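You operate a simulated robot arm through the tools that you are given. There is no shell and no other tool.

The job below is to be done with a simulated robot arm. You get a single attempt, and the scene is never put back.

JOB
Check bolt 38 for coating and torque, then sort it.
Fine: outside 8 to 16 um RECOAT, else under 30 Nm SCRAP, else PASS. Probe back, meter on; clamp before the lever, loosen after.

It is judged by the outcome, as a careful person would: the job done as asked, and still so three seconds after it is handed in. It fails if anything else is knocked over, pushed out of place, dropped, spilled or broken.

ROBOT AND FRAMES
A 6-joint arm with a two-finger gripper, fixed in place. Base frame: the origin is at the foot of the arm, x ahead of it, y to its left, z up; the work surface is at about z = 0.8. Readings come in m, degrees, newtons and seconds.
With the tool pointing down near the work surface it reaches from about 0.1 to 0.7 m from the base axis. Its first joint turns from -66.0 to 66.0 degrees. Payload 2.45 kg.
Tool frame: the origin (TCP) lies between the finger pads and is the grasp point; the fingertips stand 0.03 m ahead of it; z points along the fingers, y is the line along which they close. The gripper opens to 0.106 m. The gripper's body begins 0.079 m behind the TCP.
Orientation is that of the tool frame in the base frame, as [roll, pitch, yaw] about the fixed x, y, z axes, in that order (R = Rz(yaw) Ry(pitch) Rx(roll)). With the fingers straight down and closing along the base's y, the tool's x points along the base's -x, its y along +y and its z along -z.

CONTROLS
- The arm moves only by the tool servo_tool. Its argument "series" is a list that holds one entry, the list of rows, each a list of 7 numbers: the finger opening in m, from 0 to 0.106, then the shift along the tool's x, y, z in m, then the turn, a rotation vector about the tool's x, y, z in degrees. In form: [[[fingers, x, y, z, wx, wy, wz], ...]]. A call has 1 to 20 rows; each row is the pose to reach, as a shift and turn from the pose commanded when the call began, along the tool's axes at that moment. Each row takes 0.2 s and may step no farther than 0.05 m and 8.6 degrees from the row before; otherwise, or with a gripper value out of range, the whole call is refused. Where a pose cannot be reached the arm comes as near as it can. A force on the tool above 40 N (or 10 N above the force at the start of the call, whichever is more), or a blocked arm, ends the call early, and 0.2 s more pass. The fingers move at their own pace (about 0.153 m/s each) and stop on an object; they squeeze with about 43 N. The grip force told is the motor's: it shows also when the fingers shut on nothing. Time passes only in rows, and 0.2 s behind the last, so rows that repeat a pose let the fingers close. It gives the time, the measured TCP pose, the force on the tool (base axes), the opening and the grip force at its end, in the units of the frame above (readings bear some noise), with the torque about the TCP (base axes, N m) and any sound that the robot's microphone picked up, and new pictures: "views" is both (left out), scene, wrist or none.
- Cameras (640 x 400 px; columns grow to the right, rows downward): "scene" is fixed at [0.0714, 0.4263, 1.4008]; the picture's right is [-0.58, -0.82, 0.00], its down [-0.48, 0.33, -0.81] and it looks along [0.67, -0.47, -0.58] (base axes); focal length 277 px, centre (320, 200). "wrist" rides on the gripper at [0.076, -0.002, -0.106] in the tool frame; the picture's right is [0.02, 1.00, 0.00], its down [-0.78, 0.02, -0.62] and it looks along [-0.62, 0.01, 0.78] (tool axes); focal length 247 px, centre (320, 200). There is no depth. A picture from a camera that has moved, and an enlarged one, comes with that camera's place and axes in the base frame and with its lens.
- zoom(camera, box): a new picture of the part [left, top, right, bottom] of that camera's present view, enlarged. It takes no simulated time.
- hand_in(): hands the job in; it is judged then, once.

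Nothing tells you positions but the pictures and the camera data. Unless the task says otherwise, let go and move clear before handing in.

The tools are called after "Emit:" as a command line: name --argument value ..., lists and objects as JSON in quotes. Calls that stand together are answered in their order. servo_tool: Moves the arm, as the interface text tells. Its arguments: {"type":"object","properties":{"series":{"type":"array"},"views":{"type":"string","enum":["both","scene","wrist","none"]}},"required":["series"]} The other tools are called the same way: zoom (camera, box) takes an enlarged picture of a part of a camera's view; hand_in () hands the job in.

At the start:

```text
time_s: 0.0
tcp_pos: [0.42, 0.1534, 1.1567]
tool_rot: [-180.0, -0.1, 179.9]
force: [0.0, 0.1, 1.2]
ft_torque: [0.02, 0.01, 0.02]
width: 0.1061
grip_force: 0.0
```

scene: 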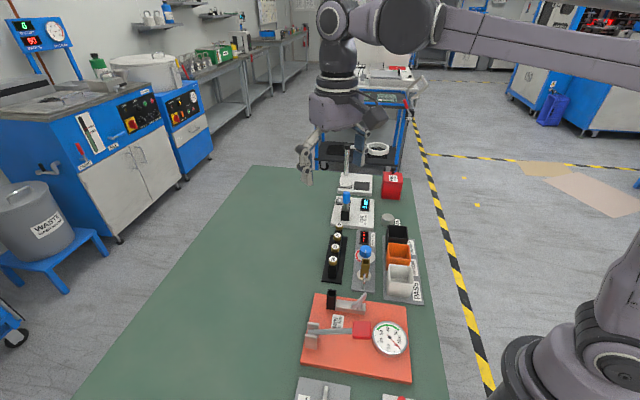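
wrist: 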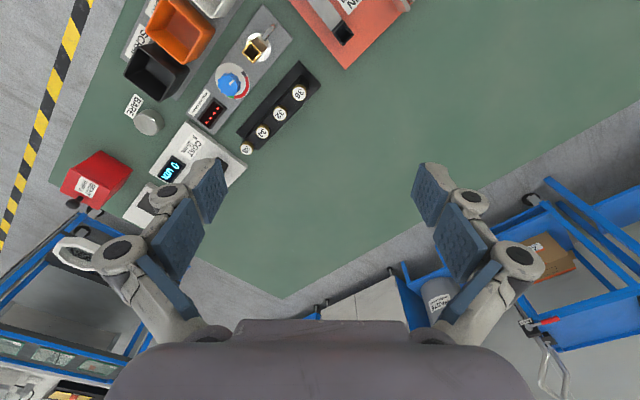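

I see a bench with a bolt rack, a coating gauge, a meter with a blue knob, bins, and an orange torque fixture. I'll zoom in to read the labels before moving anything.

Emit:
zoom --camera "scene" --box '[300, 160, 440, 250]'

Emit:
zoom --camera "scene" --box '[290, 220, 450, 320]'

Emit:
zoom --camera "scene" --box '[280, 280, 440, 400]'

Emit:
zoom --camera "wrist" --box '[40, 80, 260, 230]'

Emit:
zoom --camera "wrist" --box '[120, 0, 420, 170]'

```text
4.44 times, centred on (370, 205) of scene
camera zoom: at [0.0714, 0.4263, 1.4008], right [-0.58, -0.82, 0.0], down [-0.48, 0.33, -0.81], along [0.67, -0.47, -0.58], focal length 1232 px, centre (98, 178)
```

zoom: 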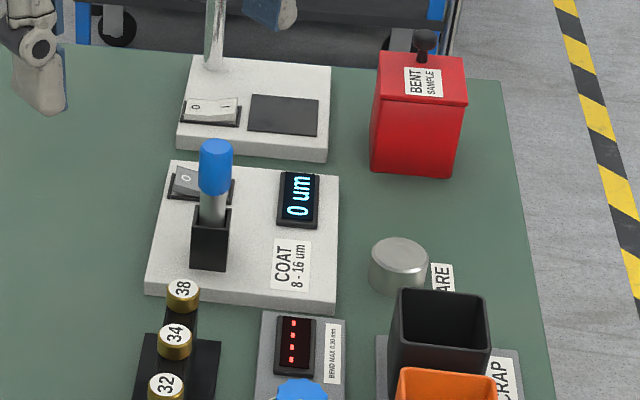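

```text
4.00 times, centred on (370, 270) of scene
camera zoom: at [0.0714, 0.4263, 1.4008], right [-0.58, -0.82, 0.0], down [-0.48, 0.33, -0.81], along [0.67, -0.47, -0.58], focal length 1108 px, centre (120, -80)
```

zoom: 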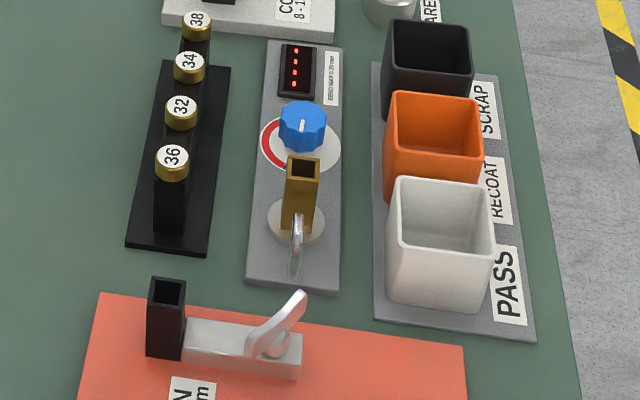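

```text
3.33 times, centred on (360, 340) of scene
camera zoom: at [0.0714, 0.4263, 1.4008], right [-0.58, -0.82, 0.0], down [-0.48, 0.33, -0.81], along [0.67, -0.47, -0.58], focal length 924 px, centre (187, -267)
```

zoom: 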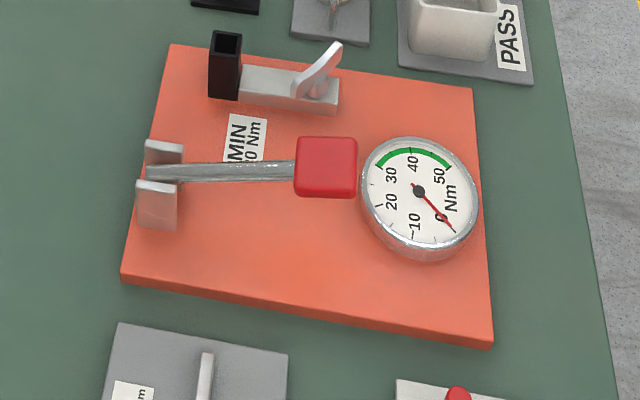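

```text
2.67 times, centred on (150, 155) of wrist
camera zoom: at [0.3434, 0.1513, 1.2631], right [-0.02, 1.0, 0.0], down [0.78, 0.02, 0.62], along [0.62, 0.01, -0.78], focal length 659 px, centre (773, 320)
```

zoom: 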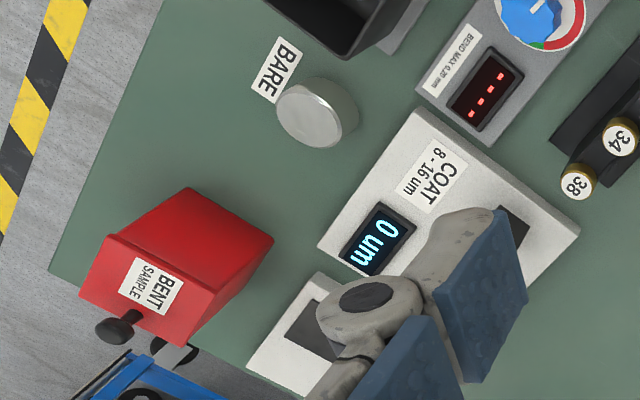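

```text
2.13 times, centred on (270, 85) of wrist
camera zoom: at [0.3434, 0.1513, 1.2631], right [-0.02, 1.0, 0.0], down [0.78, 0.02, 0.62], along [0.62, 0.01, -0.78], focal length 527 px, centre (427, 445)
```

zoom: 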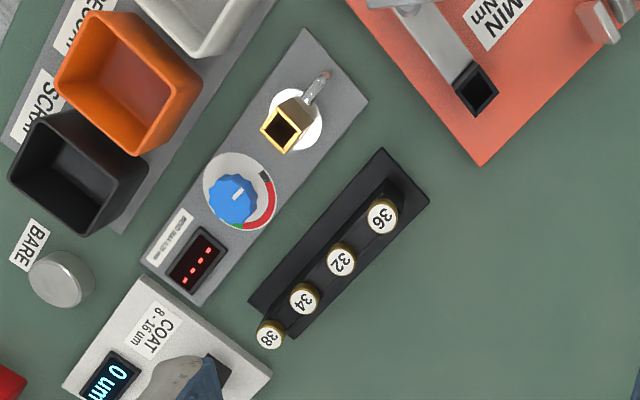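

The layout runs diagonally: the rack with 38 at its far end (about x 0.546, y 0.024, z 0.87), the COAT gauge with a blue probe in its holder, a BARE disc, the bins, and the orange torque fixture. I'll move back and lower to look more closely.

Emit:
servo_tool --series '[[[0.106, 0.03, -0.025, 0.02, 0, 0, 0], [0.106, 0.06, -0.05, 0.04, 0, 0, 0], [0.106, 0.09, -0.075, 0.06, 0, 0, 0], [0.106, 0.12, -0.1, 0.08, 0, 0, 0], [0.106, 0.14, -0.12, 0.09, 0, 0, 0], [0.106, 0.14, -0.12, 0.09, 0, 0, 0]]]'

```text
time_s: 1.4
tcp_pos: [0.2776, 0.032, 1.0667]
tool_rot: [180.0, -0.1, 180.0]
force: [0.8, -0.5, -0.4]
ft_torque: [0.01, 0.0, 0.01]
width: 0.1061
grip_force: 0.1
camera wrist: at [0.202, 0.0305, 1.1734], right [-0.02, 1.0, 0.0], down [0.78, 0.02, 0.62], along [0.62, 0.01, -0.78], focal length 247 px, centre (320, 200)
```

scene: 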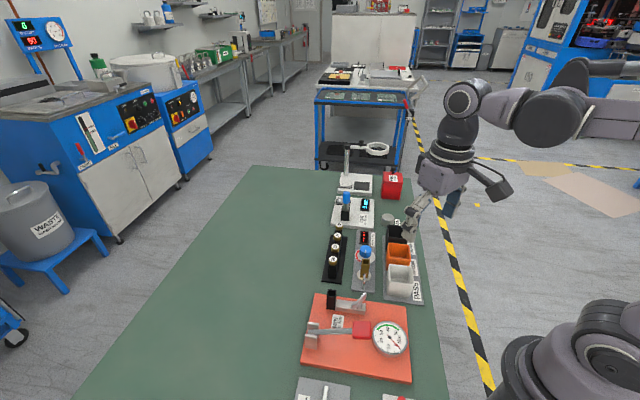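
wrist: 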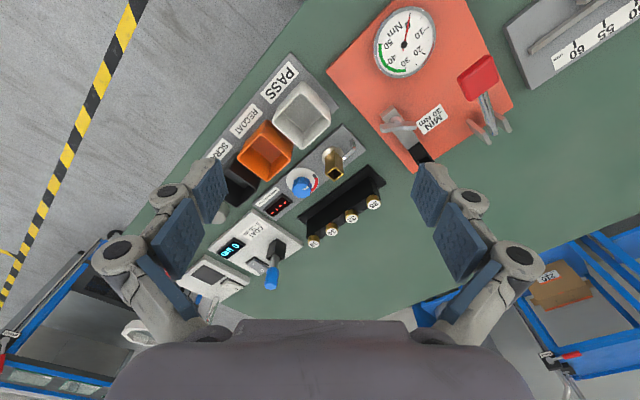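

I now have a side-on view of all the fixtures. I'll zoom in on them.

Emit:
zoom --camera "wrist" --box '[190, 200, 310, 300]'

Emit:
zoom --camera "wrist" --box '[260, 120, 400, 260]'

Emit:
zoom --camera "wrist" --box '[340, 0, 540, 170]'

Emit:
zoom --camera "wrist" --box '[480, 0, 640, 100]'

Emit:
zoom --camera "scene" --box '[320, 160, 420, 230]'

Emit:
zoom --camera "scene" --box '[280, 350, 440, 400]'

```text
4.00 times, centred on (250, 250) of wrist
camera zoom: at [0.202, 0.0305, 1.1734], right [-0.02, 1.0, 0.0], down [0.78, 0.02, 0.62], along [0.62, 0.01, -0.78], focal length 988 px, centre (600, 0)
```

zoom: 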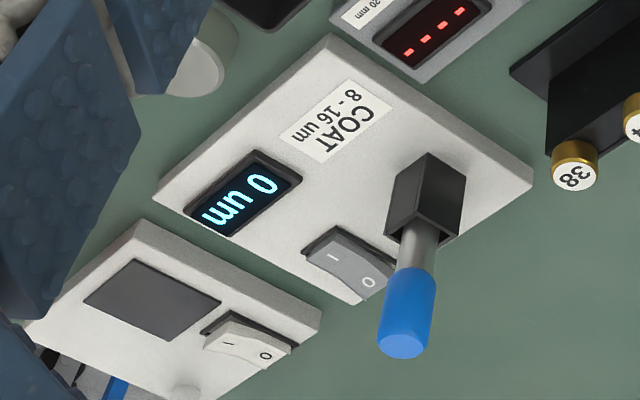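

```text
2.86 times, centred on (330, 190) of wrist
camera zoom: at [0.202, 0.0305, 1.1734], right [-0.02, 1.0, 0.0], down [0.78, 0.02, 0.62], along [0.62, 0.01, -0.78], focal length 706 px, centre (291, 229)
```

zoom: 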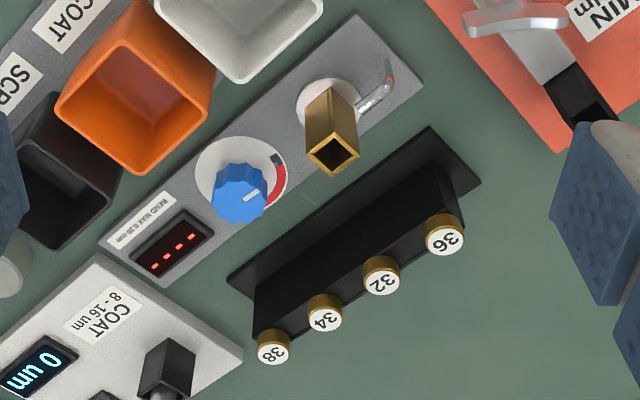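

```text
2.35 times, centred on (440, 85) of wrist
camera zoom: at [0.202, 0.0305, 1.1734], right [-0.02, 1.0, 0.0], down [0.78, 0.02, 0.62], along [0.62, 0.01, -0.78], focal length 581 px, centre (38, 471)
```

zoom: 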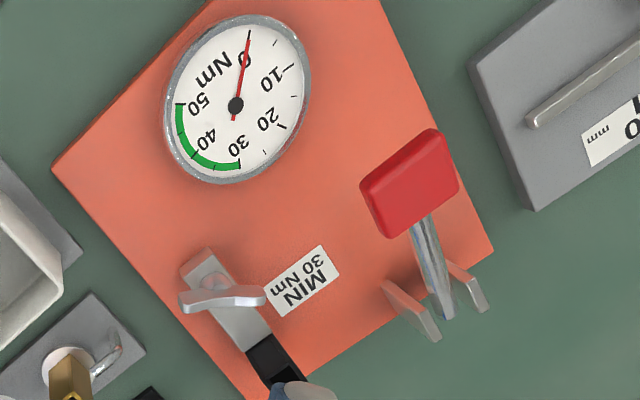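

```text
4.00 times, centred on (560, 50) of wrist
camera zoom: at [0.202, 0.0305, 1.1734], right [-0.02, 1.0, 0.0], down [0.78, 0.02, 0.62], along [0.62, 0.01, -0.78], focal length 988 px, centre (-640, 800)
```

zoom: 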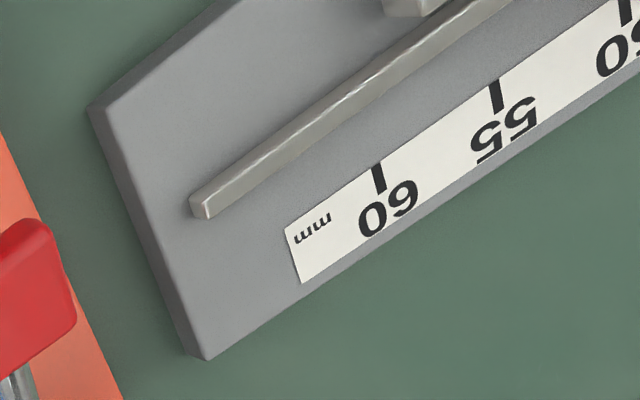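

```text
5.71 times, centred on (370, 195) of scene
camera zoom: at [0.0714, 0.4263, 1.4008], right [-0.58, -0.82, 0.0], down [-0.48, 0.33, -0.81], along [0.67, -0.47, -0.58], focal length 1584 px, centre (34, 229)
```

zoom: 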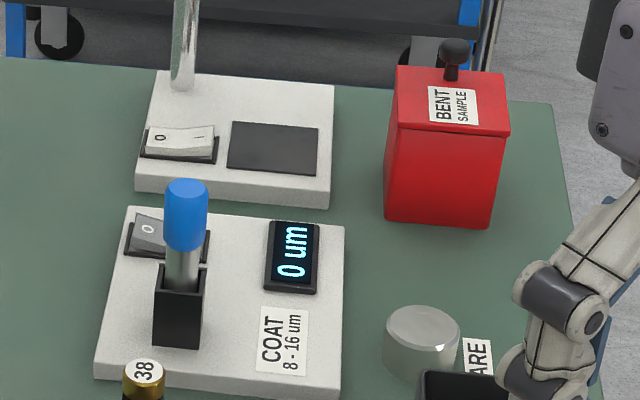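

```text
4.00 times, centred on (360, 375) of scene
camera zoom: at [0.0714, 0.4263, 1.4008], right [-0.58, -0.82, 0.0], down [-0.48, 0.33, -0.81], along [0.67, -0.47, -0.58], focal length 1108 px, centre (160, -500)
```

zoom: 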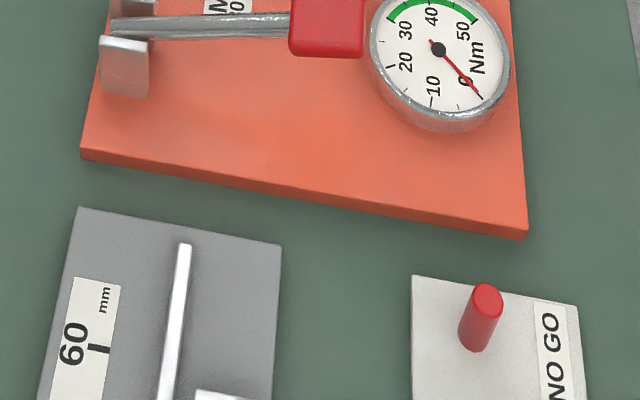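

The torque fixture's lever and clamp need a closer look, so I'm moving the camera to face it.

Emit:
servo_tool --series '[[[0.106, 0.013, 0.04, 0, 0, 0, 0], [0.106, 0.03, 0.08, -0.01, 0, 0, 0], [0.106, 0.05, 0.12, -0.01, 0, 0, 0], [0.106, 0.06, 0.16, -0.01, 0, 0, 0], [0.106, 0.06, 0.18, -0.01, 0, 0, 0], [0.106, 0.06, 0.18, -0.01, 0, 0, 0]]]'

```text
time_s: 2.8
tcp_pos: [0.2192, 0.2113, 1.0719]
tool_rot: [179.9, 0.0, 179.9]
force: [-0.3, -1.1, -0.7]
ft_torque: [-0.03, -0.02, 0.0]
width: 0.1059
grip_force: 0.1
camera wrist: at [0.1436, 0.2108, 1.1797], right [-0.02, 1.0, 0.0], down [0.78, 0.02, 0.62], along [0.62, 0.01, -0.78], focal length 247 px, centre (320, 200)
```

scene: 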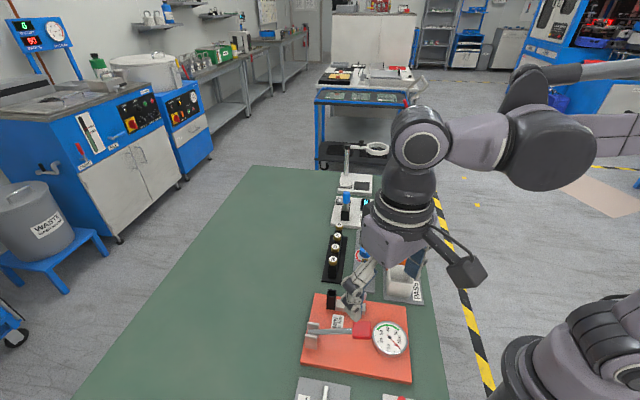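
wrist: 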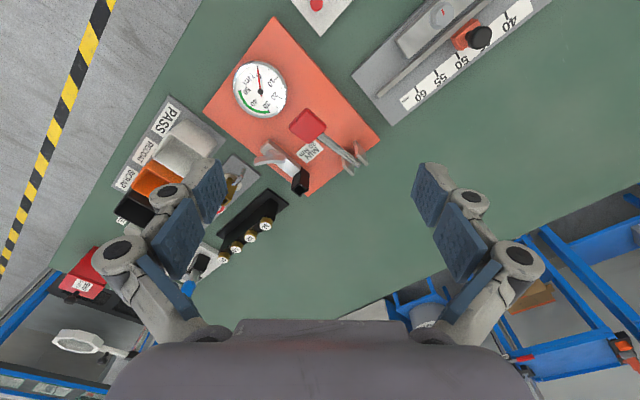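

Emit:
zoom --camera "wrist" --box '[240, 90, 384, 200]'

Emit:
zoom --camera "wrist" --box '[185, 160, 305, 260]'

Emit:
zoom --camera "wrist" --box '[200, 10, 390, 140]'

```text
3.64 times, centred on (312, 145) of wrist
camera zoom: at [0.1436, 0.2108, 1.1797], right [-0.02, 1.0, 0.0], down [0.78, 0.02, 0.62], along [0.62, 0.01, -0.78], focal length 898 px, centre (349, 400)
```

zoom: 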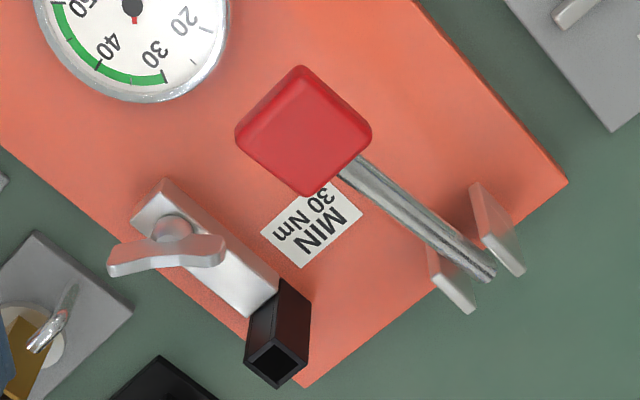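

```text
4.00 times, centred on (245, 210) of wrist
camera zoom: at [0.1436, 0.2108, 1.1797], right [-0.02, 1.0, 0.0], down [0.78, 0.02, 0.62], along [0.62, 0.01, -0.78], focal length 988 px, centre (620, 160)
```

zoom: 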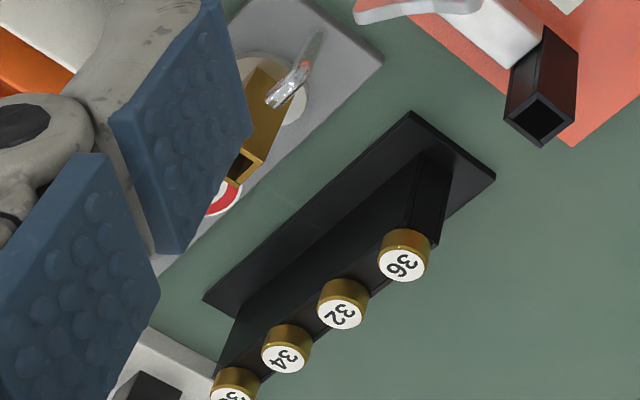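

```text
3.08 times, centred on (295, 75) of wrist
camera zoom: at [0.1436, 0.2108, 1.1797], right [-0.02, 1.0, 0.0], down [0.78, 0.02, 0.62], along [0.62, 0.01, -0.78], focal length 760 px, centre (397, 585)
```

zoom: 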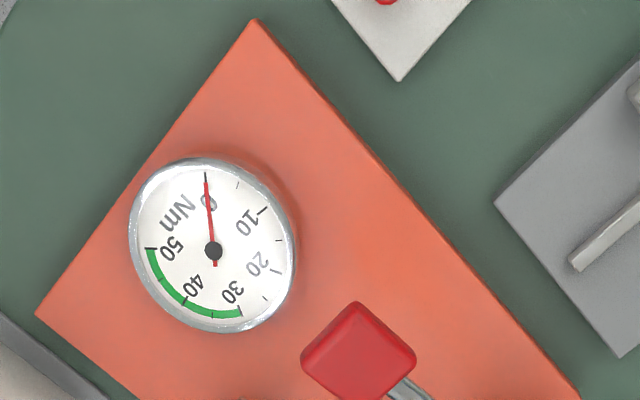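

The paddle sits at about (0.257, 0.197, 0.90), hinged at the yoke, so it gets pressed down. The clamp handle lies level at z of about 0.86 near (0.32, 0.14). I'll take a closer look at the clamp and socket.

Emit:
servo_tool --series '[[[0.106, 0.01, -0.025, 0.03, 0, 0, 0], [0.106, 0.02, -0.05, 0.06, 0, 0, 0], [0.106, 0.03, -0.073, 0.09, 0, 0, 0], [0.106, 0.03, -0.073, 0.09, 0, 0, 0]]]'

Emit:
zoom --camera "wrist" --box '[220, 100, 420, 260]'

```text
time_s: 3.8
tcp_pos: [0.1889, 0.1391, 0.9851]
tool_rot: [180.0, 0.0, -180.0]
force: [-0.5, 0.3, -0.6]
ft_torque: [0.0, -0.01, 0.01]
width: 0.1059
grip_force: 0.1
camera wrist: at [0.1125, 0.1369, 1.0918], right [-0.02, 1.0, 0.0], down [0.78, 0.02, 0.62], along [0.62, 0.01, -0.78], focal length 247 px, centre (320, 200)
```

scene: 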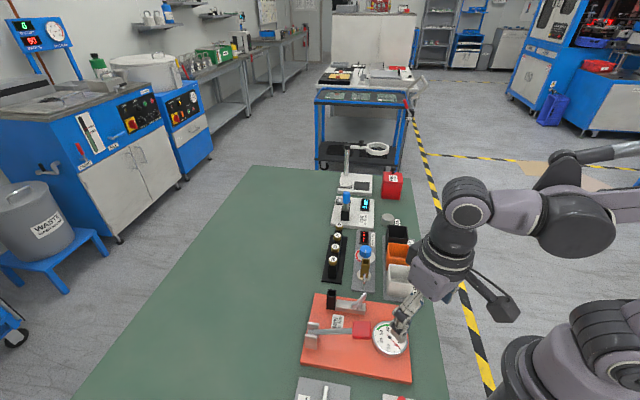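
wrist: 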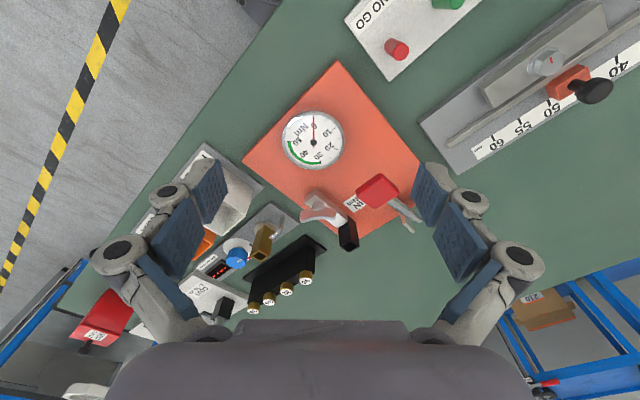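

```text
2.50 times, centred on (320, 180) of wrist
camera zoom: at [0.1125, 0.1369, 1.0918], right [-0.02, 1.0, 0.0], down [0.78, 0.02, 0.62], along [0.62, 0.01, -0.78], focal length 617 px, centre (320, 250)
```

zoom: 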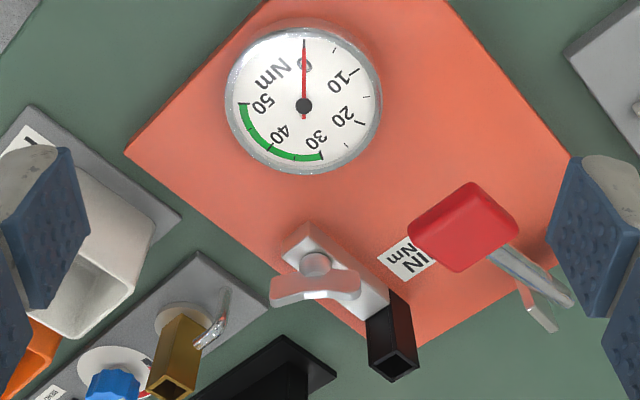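

Emit:
zoom --camera "wrist" --box '[290, 175, 370, 255]'

Emit:
zoom --camera "scene" --box '[318, 280, 388, 330]'

Emit:
zoom --camera "scene" --box '[318, 215, 388, 285]'

```text
5.00 times, centred on (330, 215) of wrist
camera zoom: at [0.1125, 0.1369, 1.0918], right [-0.02, 1.0, 0.0], down [0.78, 0.02, 0.62], along [0.62, 0.01, -0.78], focal length 1235 px, centre (270, 125)
```

zoom: 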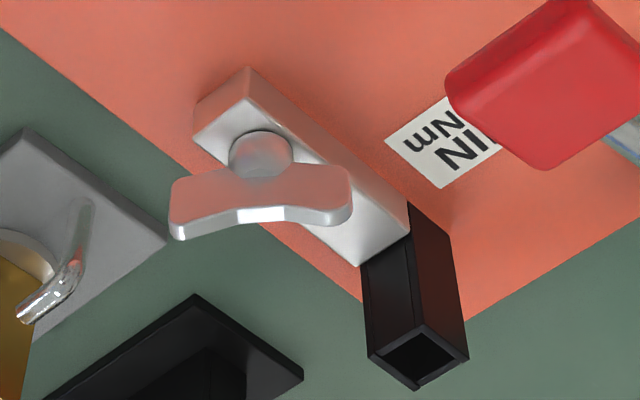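

```text
8.00 times, centred on (353, 305) of scene
camera zoom: at [0.0714, 0.4263, 1.4008], right [-0.58, -0.82, 0.0], down [-0.48, 0.33, -0.81], along [0.67, -0.47, -0.58], focal length 2217 px, centre (56, -640)
```

zoom: 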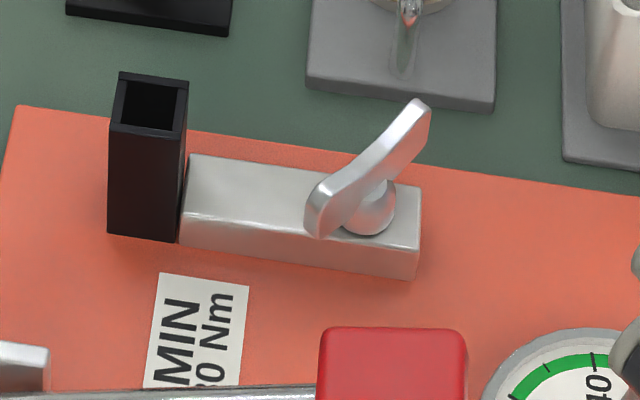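

```text
5.71 times, centred on (353, 250) of scene
camera zoom: at [0.0714, 0.4263, 1.4008], right [-0.58, -0.82, 0.0], down [-0.48, 0.33, -0.81], along [0.67, -0.47, -0.58], focal length 1584 px, centre (131, -86)
```

zoom: 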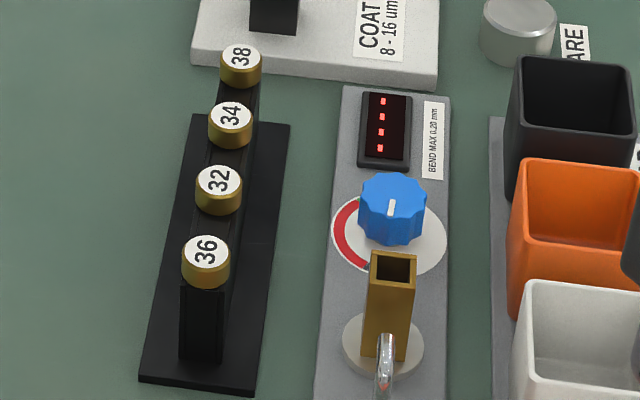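

The clamp is a wing handle on a vertical post. First comes the coating check: I'm moving to a spot above the blue probe (about 0.606, −0.051, top at 0.92).

Emit:
servo_tool --series '[[[0.106, 0, 0, -0.045, 0, 0, 0], [0.106, -0.04, -0.019, -0.05, 0, 0, 0], [0.106, -0.08, -0.038, -0.05, 0, 0, 0], [0.106, -0.12, -0.057, -0.05, 0, 0, 0], [0.106, -0.16, -0.076, -0.05, 0, 0, 0], [0.106, -0.2, -0.095, -0.05, 0, 0, 0], [0.106, -0.24, -0.114, -0.05, 0, 0, 0], [0.106, -0.28, -0.133, -0.05, 0, 0, 0], [0.106, -0.32, -0.152, -0.05, 0, 0, 0], [0.106, -0.36, -0.171, -0.05, 0, 0, 0], [0.106, -0.4, -0.185, -0.05, 0, 0, 0], [0.106, -0.416, -0.191, -0.05, 0, 0, 0], [0.106, -0.416, -0.191, -0.05, 0, 0, 0]]]'

Emit:
zoom --camera "wrist" --box '[240, 50, 400, 200]'

Emit:
zoom --camera "scene" --box '[310, 160, 410, 240]'

```text
time_s: 6.6
tcp_pos: [0.606, -0.0506, 1.0362]
tool_rot: [-179.9, 0.0, 180.0]
force: [-0.4, 0.4, -0.2]
ft_torque: [-0.02, 0.0, 0.0]
width: 0.1061
grip_force: 0.1
camera wrist: at [0.5297, -0.0523, 1.1436], right [-0.02, 1.0, 0.0], down [0.78, 0.02, 0.62], along [0.62, 0.01, -0.78], focal length 247 px, centre (320, 200)
```

scene: 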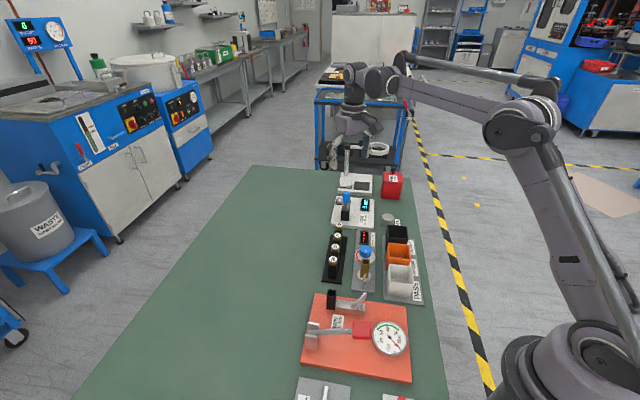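
wrist: 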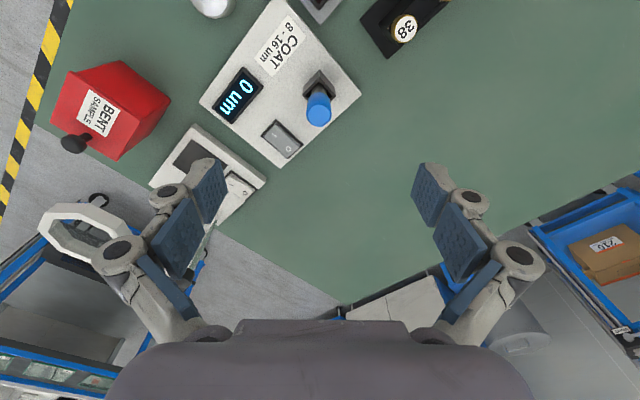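

```text
2.67 times, centred on (320, 125) of wrist
camera zoom: at [0.5297, -0.0523, 1.1436], right [-0.02, 1.0, 0.0], down [0.78, 0.02, 0.62], along [0.62, 0.01, -0.78], focal length 659 px, centre (320, 400)
```

zoom: 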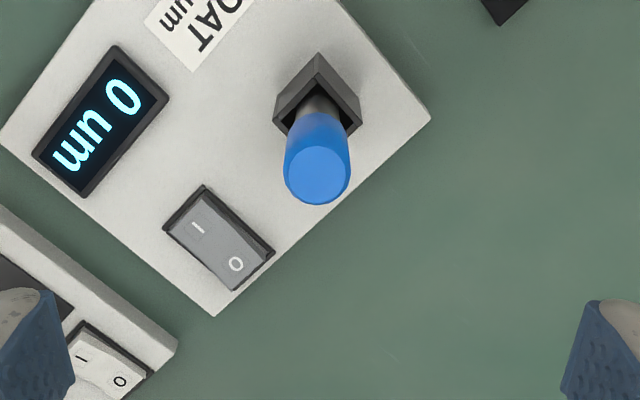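

```text
5.00 times, centred on (360, 200) of scene
camera zoom: at [0.0714, 0.4263, 1.4008], right [-0.58, -0.82, 0.0], down [-0.48, 0.33, -0.81], along [0.67, -0.47, -0.58], focal length 1386 px, centre (120, 200)
```

zoom: 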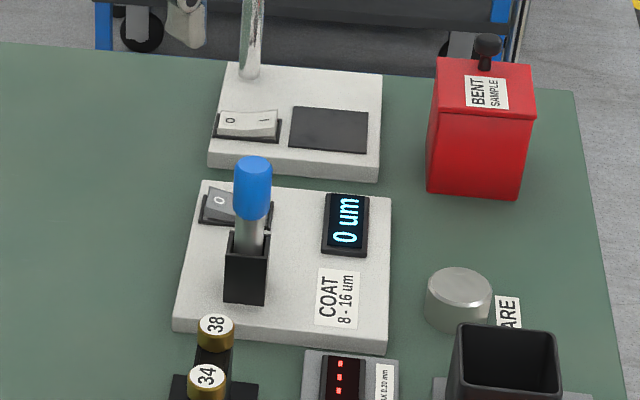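

The probe is centred at about (0.609, −0.052), with its blue handle spanning z 0.88–0.92. The meter is already on and shows 0 um. I'll descend and grip the handle.

Emit:
servo_tool --series '[[[0.07, -0.003, -0.0015, 0.04, 0, 0, 0], [0.06, -0.003, -0.0015, 0.08, 0, 0, 0], [0.06, -0.003, -0.0015, 0.11, 0, 0, 0], [0.06, -0.003, -0.0015, 0.1287, 0, 0, 0], [0.06, -0.003, -0.0015, 0.1287, 0, 0, 0]]]'

Emit:
zoom --camera "wrist" --box '[240, 120, 400, 260]'

Emit:
zoom --camera "scene" --box '[310, 160, 410, 240]'

```text
time_s: 7.8
tcp_pos: [0.6093, -0.0486, 0.9088]
tool_rot: [-180.0, -0.1, 180.0]
force: [-0.8, -0.1, -1.0]
ft_torque: [-0.02, 0.01, -0.01]
width: 0.06
grip_force: 0.1
camera wrist: at [0.5327, -0.0516, 1.0149], right [-0.02, 1.0, 0.0], down [0.78, 0.02, 0.62], along [0.62, 0.01, -0.78], focal length 247 px, centre (320, 200)
```

scene: 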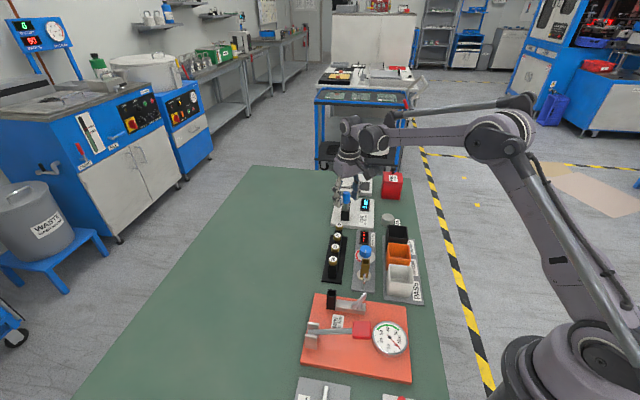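
wrist: 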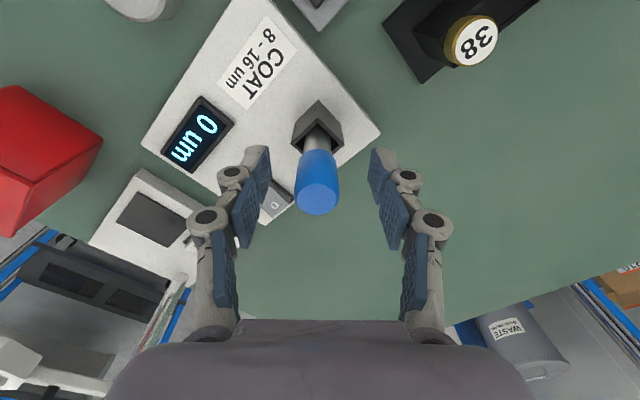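

```text
2.86 times, centred on (320, 190) of wrist
camera zoom: at [0.5327, -0.0516, 1.0149], right [-0.02, 1.0, 0.0], down [0.78, 0.02, 0.62], along [0.62, 0.01, -0.78], focal length 706 px, centre (320, 229)
```

zoom: 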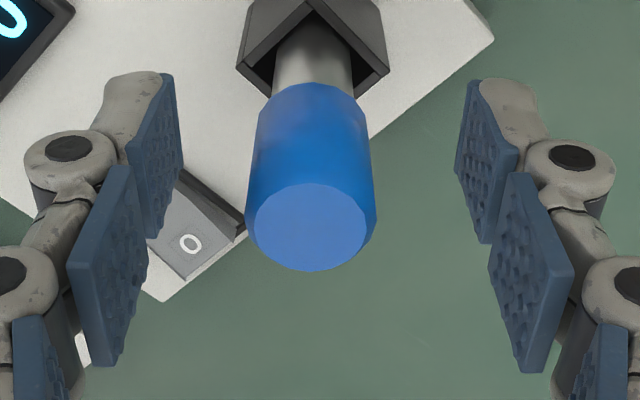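

```text
5.00 times, centred on (360, 200) of scene
camera zoom: at [0.0714, 0.4263, 1.4008], right [-0.58, -0.82, 0.0], down [-0.48, 0.33, -0.81], along [0.67, -0.47, -0.58], focal length 1386 px, centre (120, 200)
```

zoom: 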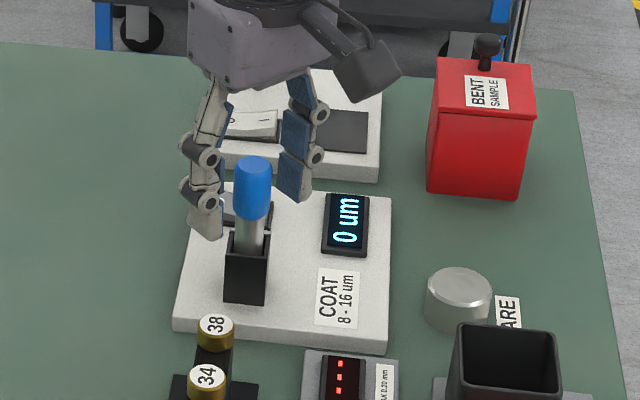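

The handle is between the pads, so I'll close on it.

Emit:
servo_tool --series '[[[0.03, 0, 0, 0, 0, 0, 0], [0.015, 0, 0, 0, 0, 0, 0], [0.015, 0, 0, 0, 0, 0, 0], [0.015, 0, 0, 0, 0, 0, 0]]]' --views "wrist"

```text
time_s: 8.8
tcp_pos: [0.6095, -0.0501, 0.9087]
tool_rot: [-180.0, 0.0, -179.9]
force: [0.0, 0.0, -0.1]
ft_torque: [-0.02, 0.0, -0.03]
width: 0.0222
grip_force: 42.4
camera wrist: at [0.5327, -0.0517, 1.0153], right [-0.02, 1.0, 0.0], down [0.78, 0.02, 0.62], along [0.62, 0.01, -0.78], focal length 247 px, centre (320, 200)
```

wrist: 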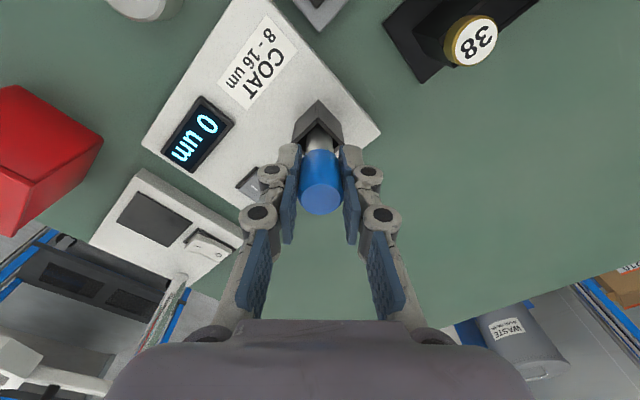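

Gripped at 0.022 m. Now I'll lift the probe straight out of the holder.

Emit:
servo_tool --series '[[[0.015, 0, 0, -0.02, 0, 0, 0], [0.015, 0, 0, -0.05, 0, 0, 0], [0.015, 0, 0, -0.08, 0, 0, 0], [0.015, 0, 0, -0.11, 0, 0, 0], [0.015, 0, 0, -0.11, 0, 0, 0]]]'

Emit:
zoom --camera "scene" --box '[310, 130, 410, 240]'

Emit:
zoom --camera "wrist" --box '[200, 0, 400, 240]'

```text
time_s: 10.0
tcp_pos: [0.6109, -0.0533, 1.0188]
tool_rot: [180.0, 0.1, -180.0]
force: [-0.1, 0.5, -0.5]
ft_torque: [0.0, 0.01, 0.0]
width: 0.022
grip_force: 42.7
camera wrist: at [0.5337, -0.0548, 1.1252], right [-0.02, 1.0, 0.0], down [0.78, 0.02, 0.62], along [0.62, 0.01, -0.78], focal length 247 px, centre (320, 200)
```

scene: 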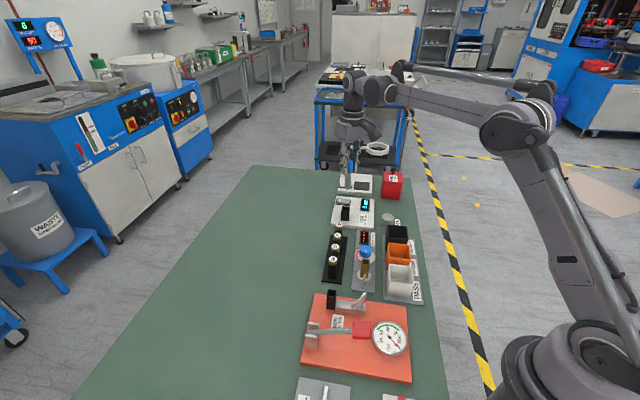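
wrist: 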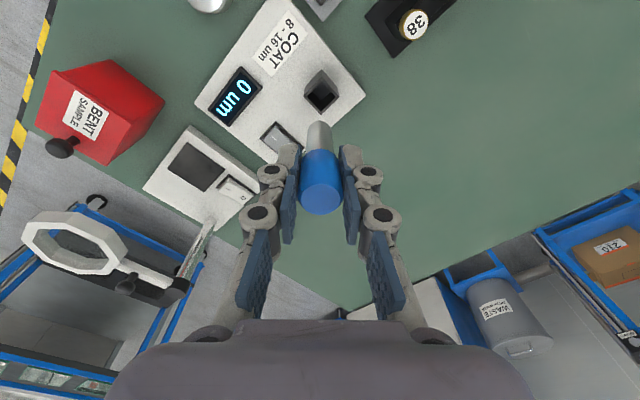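

```text
3.64 times, centred on (360, 185) of scene
camera zoom: at [0.0714, 0.4263, 1.4008], right [-0.58, -0.82, 0.0], down [-0.48, 0.33, -0.81], along [0.67, -0.47, -0.58], focal length 1008 px, centre (174, 254)
```

zoom: 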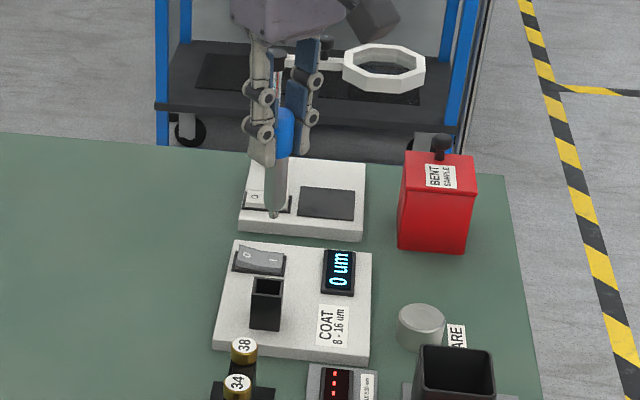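

```text
1.67 times, centred on (300, 120) of wrist
camera zoom: at [0.5337, -0.0548, 1.1252], right [-0.02, 1.0, 0.0], down [0.78, 0.02, 0.62], along [0.62, 0.01, -0.78], focal length 412 px, centre (353, 333)
```

zoom: 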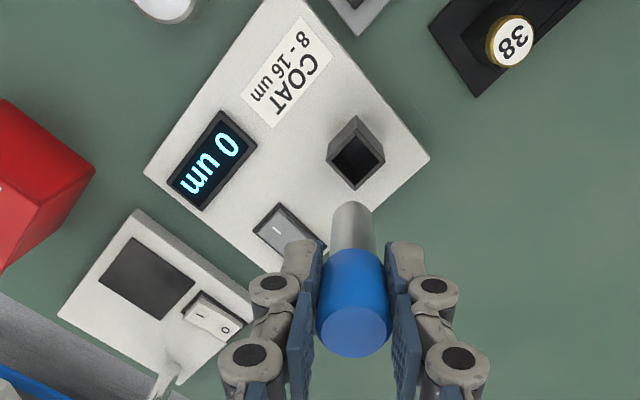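

The probe is out, and its tip is about 0.086 m below the TCP. I'm moving above bolt 38's head.

Emit:
servo_tool --series '[[[0.015, 0.02, 0.025, 0, 0, 0, 0], [0.015, 0.04, 0.05, 0, 0, 0, 0], [0.015, 0.063, 0.0765, 0, 0, 0, 0], [0.015, 0.063, 0.0765, 0.035, 0, 0, 0], [0.015, 0.063, 0.0765, 0.045, 0, 0, 0], [0.015, 0.063, 0.0765, 0.045, 0, 0, 0]]]'

Emit:
zoom --camera "scene" --box '[300, 170, 400, 250]'

Emit:
zoom --camera "wrist" --box '[200, 0, 400, 240]'

```text
time_s: 11.4
tcp_pos: [0.5455, 0.022, 0.9713]
tool_rot: [-180.0, 0.0, -180.0]
force: [-0.5, -0.8, -0.6]
ft_torque: [0.02, 0.0, -0.04]
width: 0.022
grip_force: 43.2
camera wrist: at [0.4697, 0.0205, 1.078], right [-0.02, 1.0, 0.0], down [0.78, 0.02, 0.62], along [0.62, 0.01, -0.78], focal length 247 px, centre (320, 200)
```

scene: 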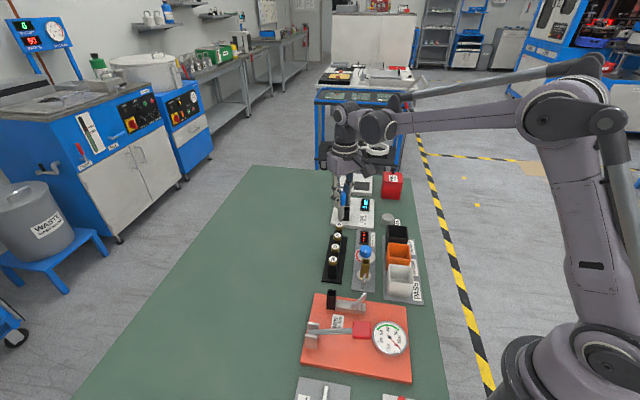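
wrist: 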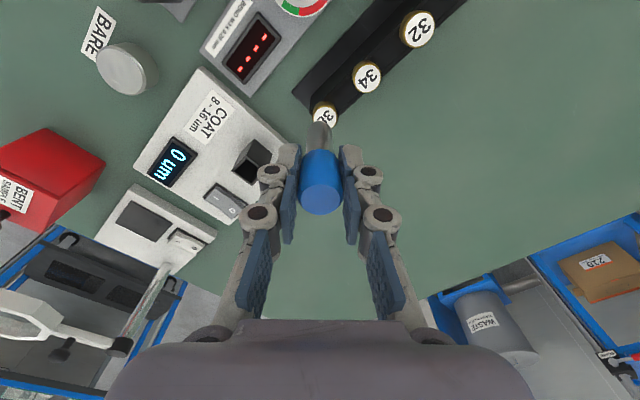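

```text
5.00 times, centred on (350, 210) of scene
camera zoom: at [0.0714, 0.4263, 1.4008], right [-0.58, -0.82, 0.0], down [-0.48, 0.33, -0.81], along [0.67, -0.47, -0.58], focal length 1386 px, centre (170, 150)
```

zoom: 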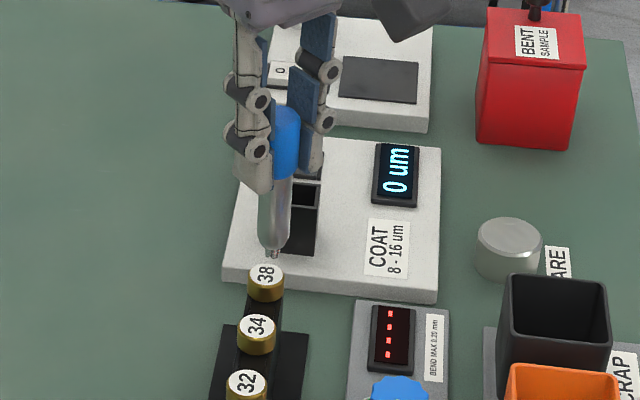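

```text
1.67 times, centred on (300, 120) of wrist
camera zoom: at [0.4697, 0.0205, 1.078], right [-0.02, 1.0, 0.0], down [0.78, 0.02, 0.62], along [0.62, 0.01, -0.78], focal length 412 px, centre (353, 333)
```

zoom: 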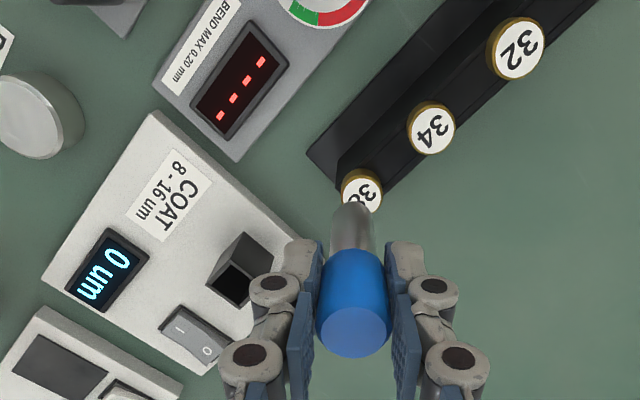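

The tip is about 17 mm above the head and a few mm to one side. I'll correct the sideways offset and descend slowly.

Emit:
servo_tool --series '[[[0.015, -0.001, 0.003, 0.006, 0, 0, 0], [0.015, -0.001, 0.003, 0.011, 0, 0, 0], [0.015, -0.001, 0.003, 0.013, 0, 0, 0], [0.015, -0.001, 0.003, 0.013, 0, 0, 0]]]'

Emit:
zoom --camera "scene" --box '[330, 180, 390, 240]'

Emit:
zoom --camera "wrist" --box '[270, 70, 370, 180]'

```text
time_s: 12.4
tcp_pos: [0.5485, 0.0254, 0.9597]
tool_rot: [-180.0, -0.1, 180.0]
force: [-0.1, -0.4, -1.4]
ft_torque: [0.01, 0.0, -0.02]
width: 0.0222
grip_force: 43.5
camera wrist: at [0.4704, 0.0242, 1.0665], right [-0.02, 1.0, 0.0], down [0.78, 0.02, 0.62], along [0.62, 0.01, -0.78], focal length 247 px, centre (320, 200)
```

scene: 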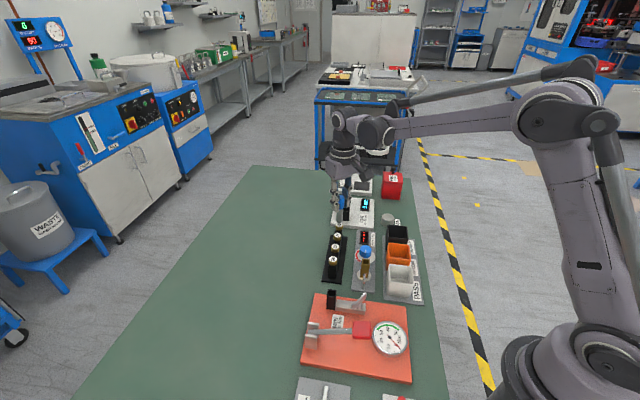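
wrist: 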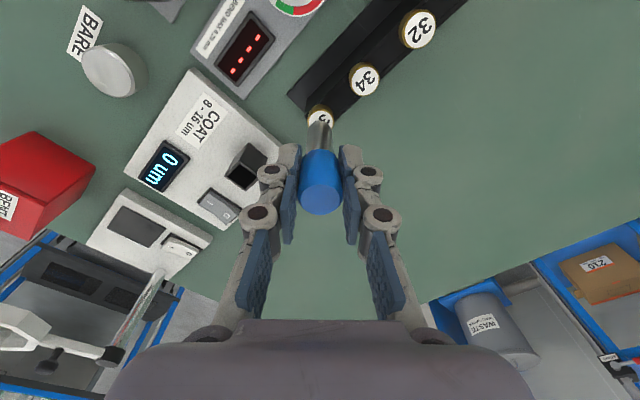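

```text
6.67 times, centred on (360, 210) of scene
camera zoom: at [0.0714, 0.4263, 1.4008], right [-0.58, -0.82, 0.0], down [-0.48, 0.33, -0.81], along [0.67, -0.47, -0.58], focal length 1848 px, centre (53, 133)
```

zoom: 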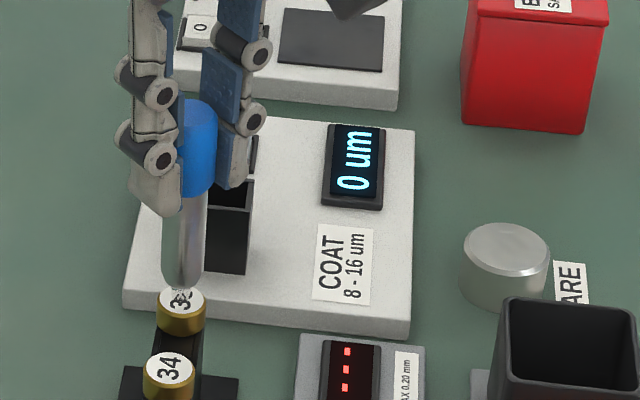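

```text
3.64 times, centred on (320, 125) of wrist
camera zoom: at [0.4704, 0.0242, 1.0665], right [-0.02, 1.0, 0.0], down [0.78, 0.02, 0.62], along [0.62, 0.01, -0.78], focal length 898 px, centre (320, 473)
```

zoom: 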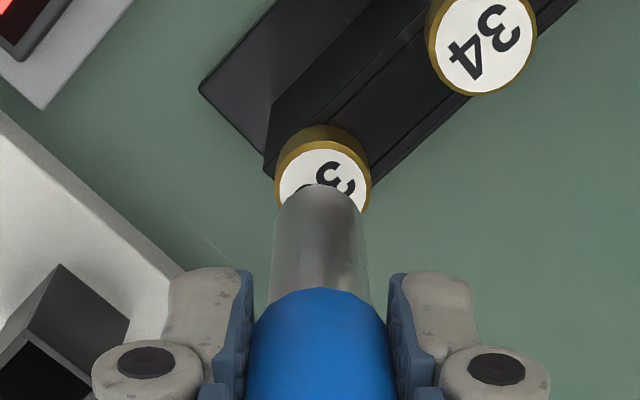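

Now just a few millimetres above the head. I'll continue in 1–1.5 mm steps, watching the force and the display.

Emit:
servo_tool --series '[[[0.015, 0, 0, 0.0015, 0, 0, 0], [0.015, 0, 0, 0.003, 0, 0, 0], [0.015, 0, 0, 0.003, 0, 0, 0], [0.015, 0, 0, 0.003, 0, 0, 0]]]'

Emit:
zoom --camera "scene" --box '[330, 180, 390, 240]'

```text
time_s: 13.4
tcp_pos: [0.546, 0.026, 0.9573]
tool_rot: [180.0, 0.1, 180.0]
force: [1.6, -1.9, 37.5]
ft_torque: [-0.17, -0.14, -0.02]
width: 0.022
grip_force: 42.8
camera wrist: at [0.4698, 0.0244, 1.0633], right [-0.02, 1.0, 0.0], down [0.78, 0.02, 0.62], along [0.62, 0.01, -0.78], focal length 247 px, centre (320, 200)
```

scene: 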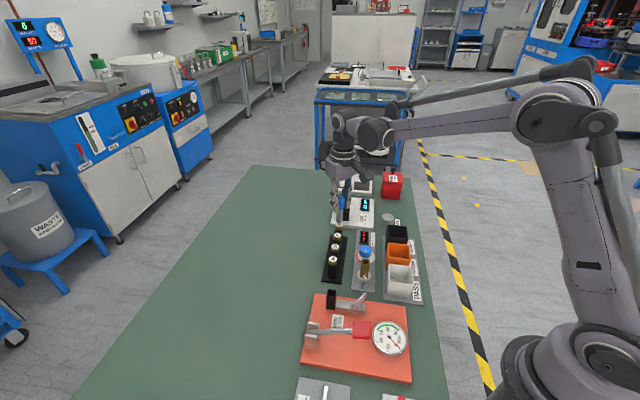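
wrist: 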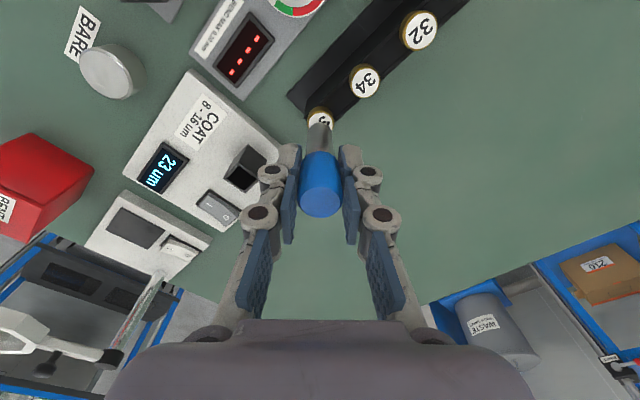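

```text
6.67 times, centred on (360, 210) of scene
camera zoom: at [0.0708, 0.4263, 1.4009], right [-0.58, -0.82, 0.0], down [-0.48, 0.33, -0.81], along [0.67, -0.47, -0.58], focal length 1848 px, centre (53, 133)
```

zoom: 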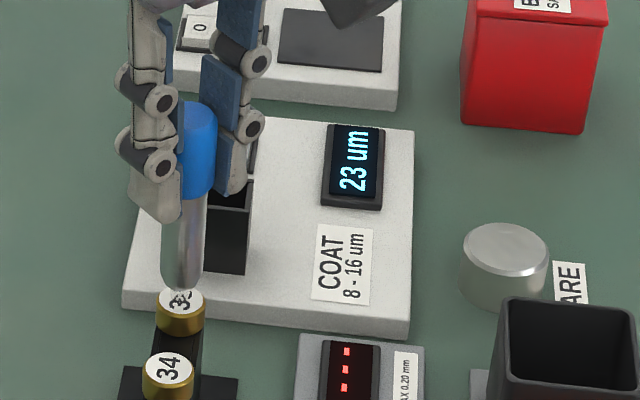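

Bolt 38 reads 23 um. Before I trust it, I'll check the gauge's zero on the BARE standard (about 0.516, −0.155, top 0.834).

Emit:
servo_tool --series '[[[0.015, 0, 0, -0.02, 0, 0, 0], [0.015, 0, 0, -0.06, 0, 0, 0], [0.015, 0.005, -0.03, -0.07, 0, 0, 0], [0.015, 0.011, -0.07, -0.07, 0, 0, 0], [0.015, 0.018, -0.11, -0.07, 0, 0, 0], [0.015, 0.025, -0.15, -0.07, 0, 0, 0], [0.015, 0.031, -0.182, -0.07, 0, 0, 0], [0.015, 0.031, -0.182, -0.03, 0, 0, 0], [0.015, 0.031, -0.182, 0.0, 0, 0, 0], [0.015, 0.031, -0.182, 0.02, 0, 0, 0], [0.015, 0.031, -0.182, 0.02, 0, 0, 0]]]'

Emit:
zoom --camera "scene" --box '[350, 170, 430, 240]'

Emit:
zoom --camera "wrist" --box '[240, 70, 400, 200]'

```text
time_s: 15.8
tcp_pos: [0.5145, -0.1534, 0.9364]
tool_rot: [-180.0, 0.0, -180.0]
force: [-0.4, -0.2, 0.0]
ft_torque: [-0.02, 0.0, 0.03]
width: 0.0217
grip_force: 43.5
camera wrist: at [0.4376, -0.155, 1.043], right [-0.02, 1.0, 0.0], down [0.78, 0.02, 0.62], along [0.62, 0.01, -0.78], focal length 247 px, centre (320, 200)
```

scene: 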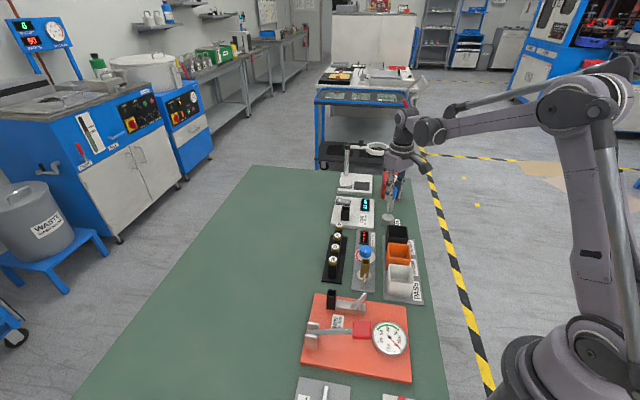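
wrist: 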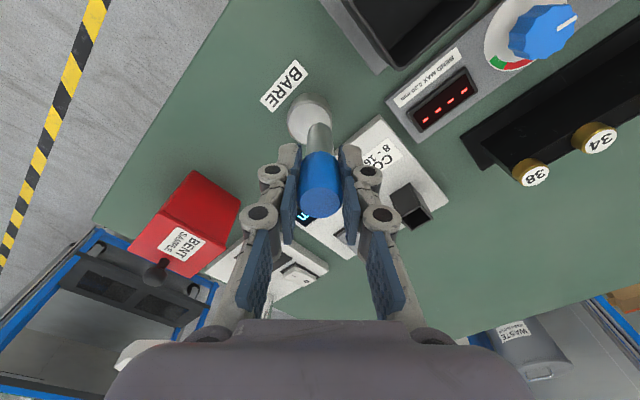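

```text
5.71 times, centred on (390, 205) of scene
camera zoom: at [0.0714, 0.4263, 1.4008], right [-0.58, -0.82, 0.0], down [-0.48, 0.33, -0.81], along [0.67, -0.47, -0.58], focal length 1584 px, centre (-80, 171)
```

zoom: 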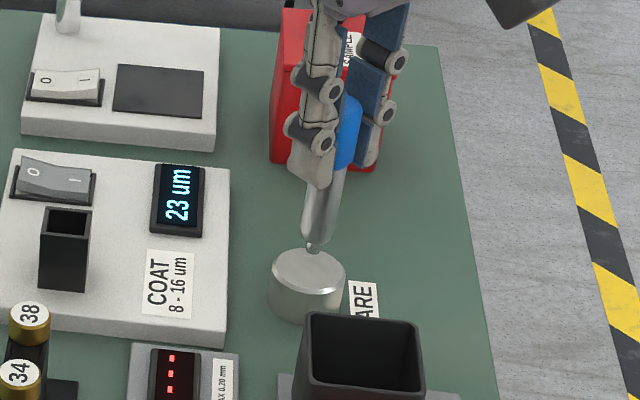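

```text
3.08 times, centred on (320, 135) of wrist
camera zoom: at [0.4376, -0.155, 1.043], right [-0.02, 1.0, 0.0], down [0.78, 0.02, 0.62], along [0.62, 0.01, -0.78], focal length 760 px, centre (320, 400)
```

zoom: 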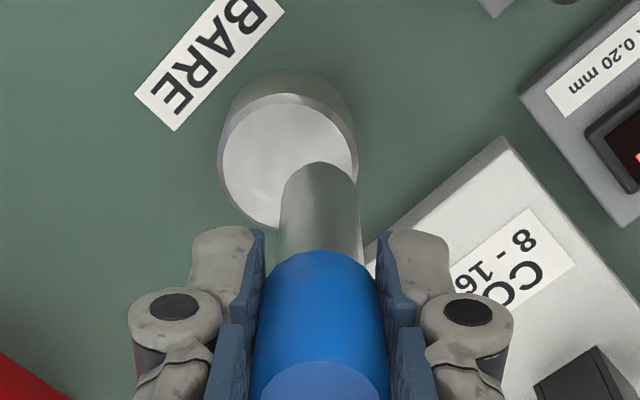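

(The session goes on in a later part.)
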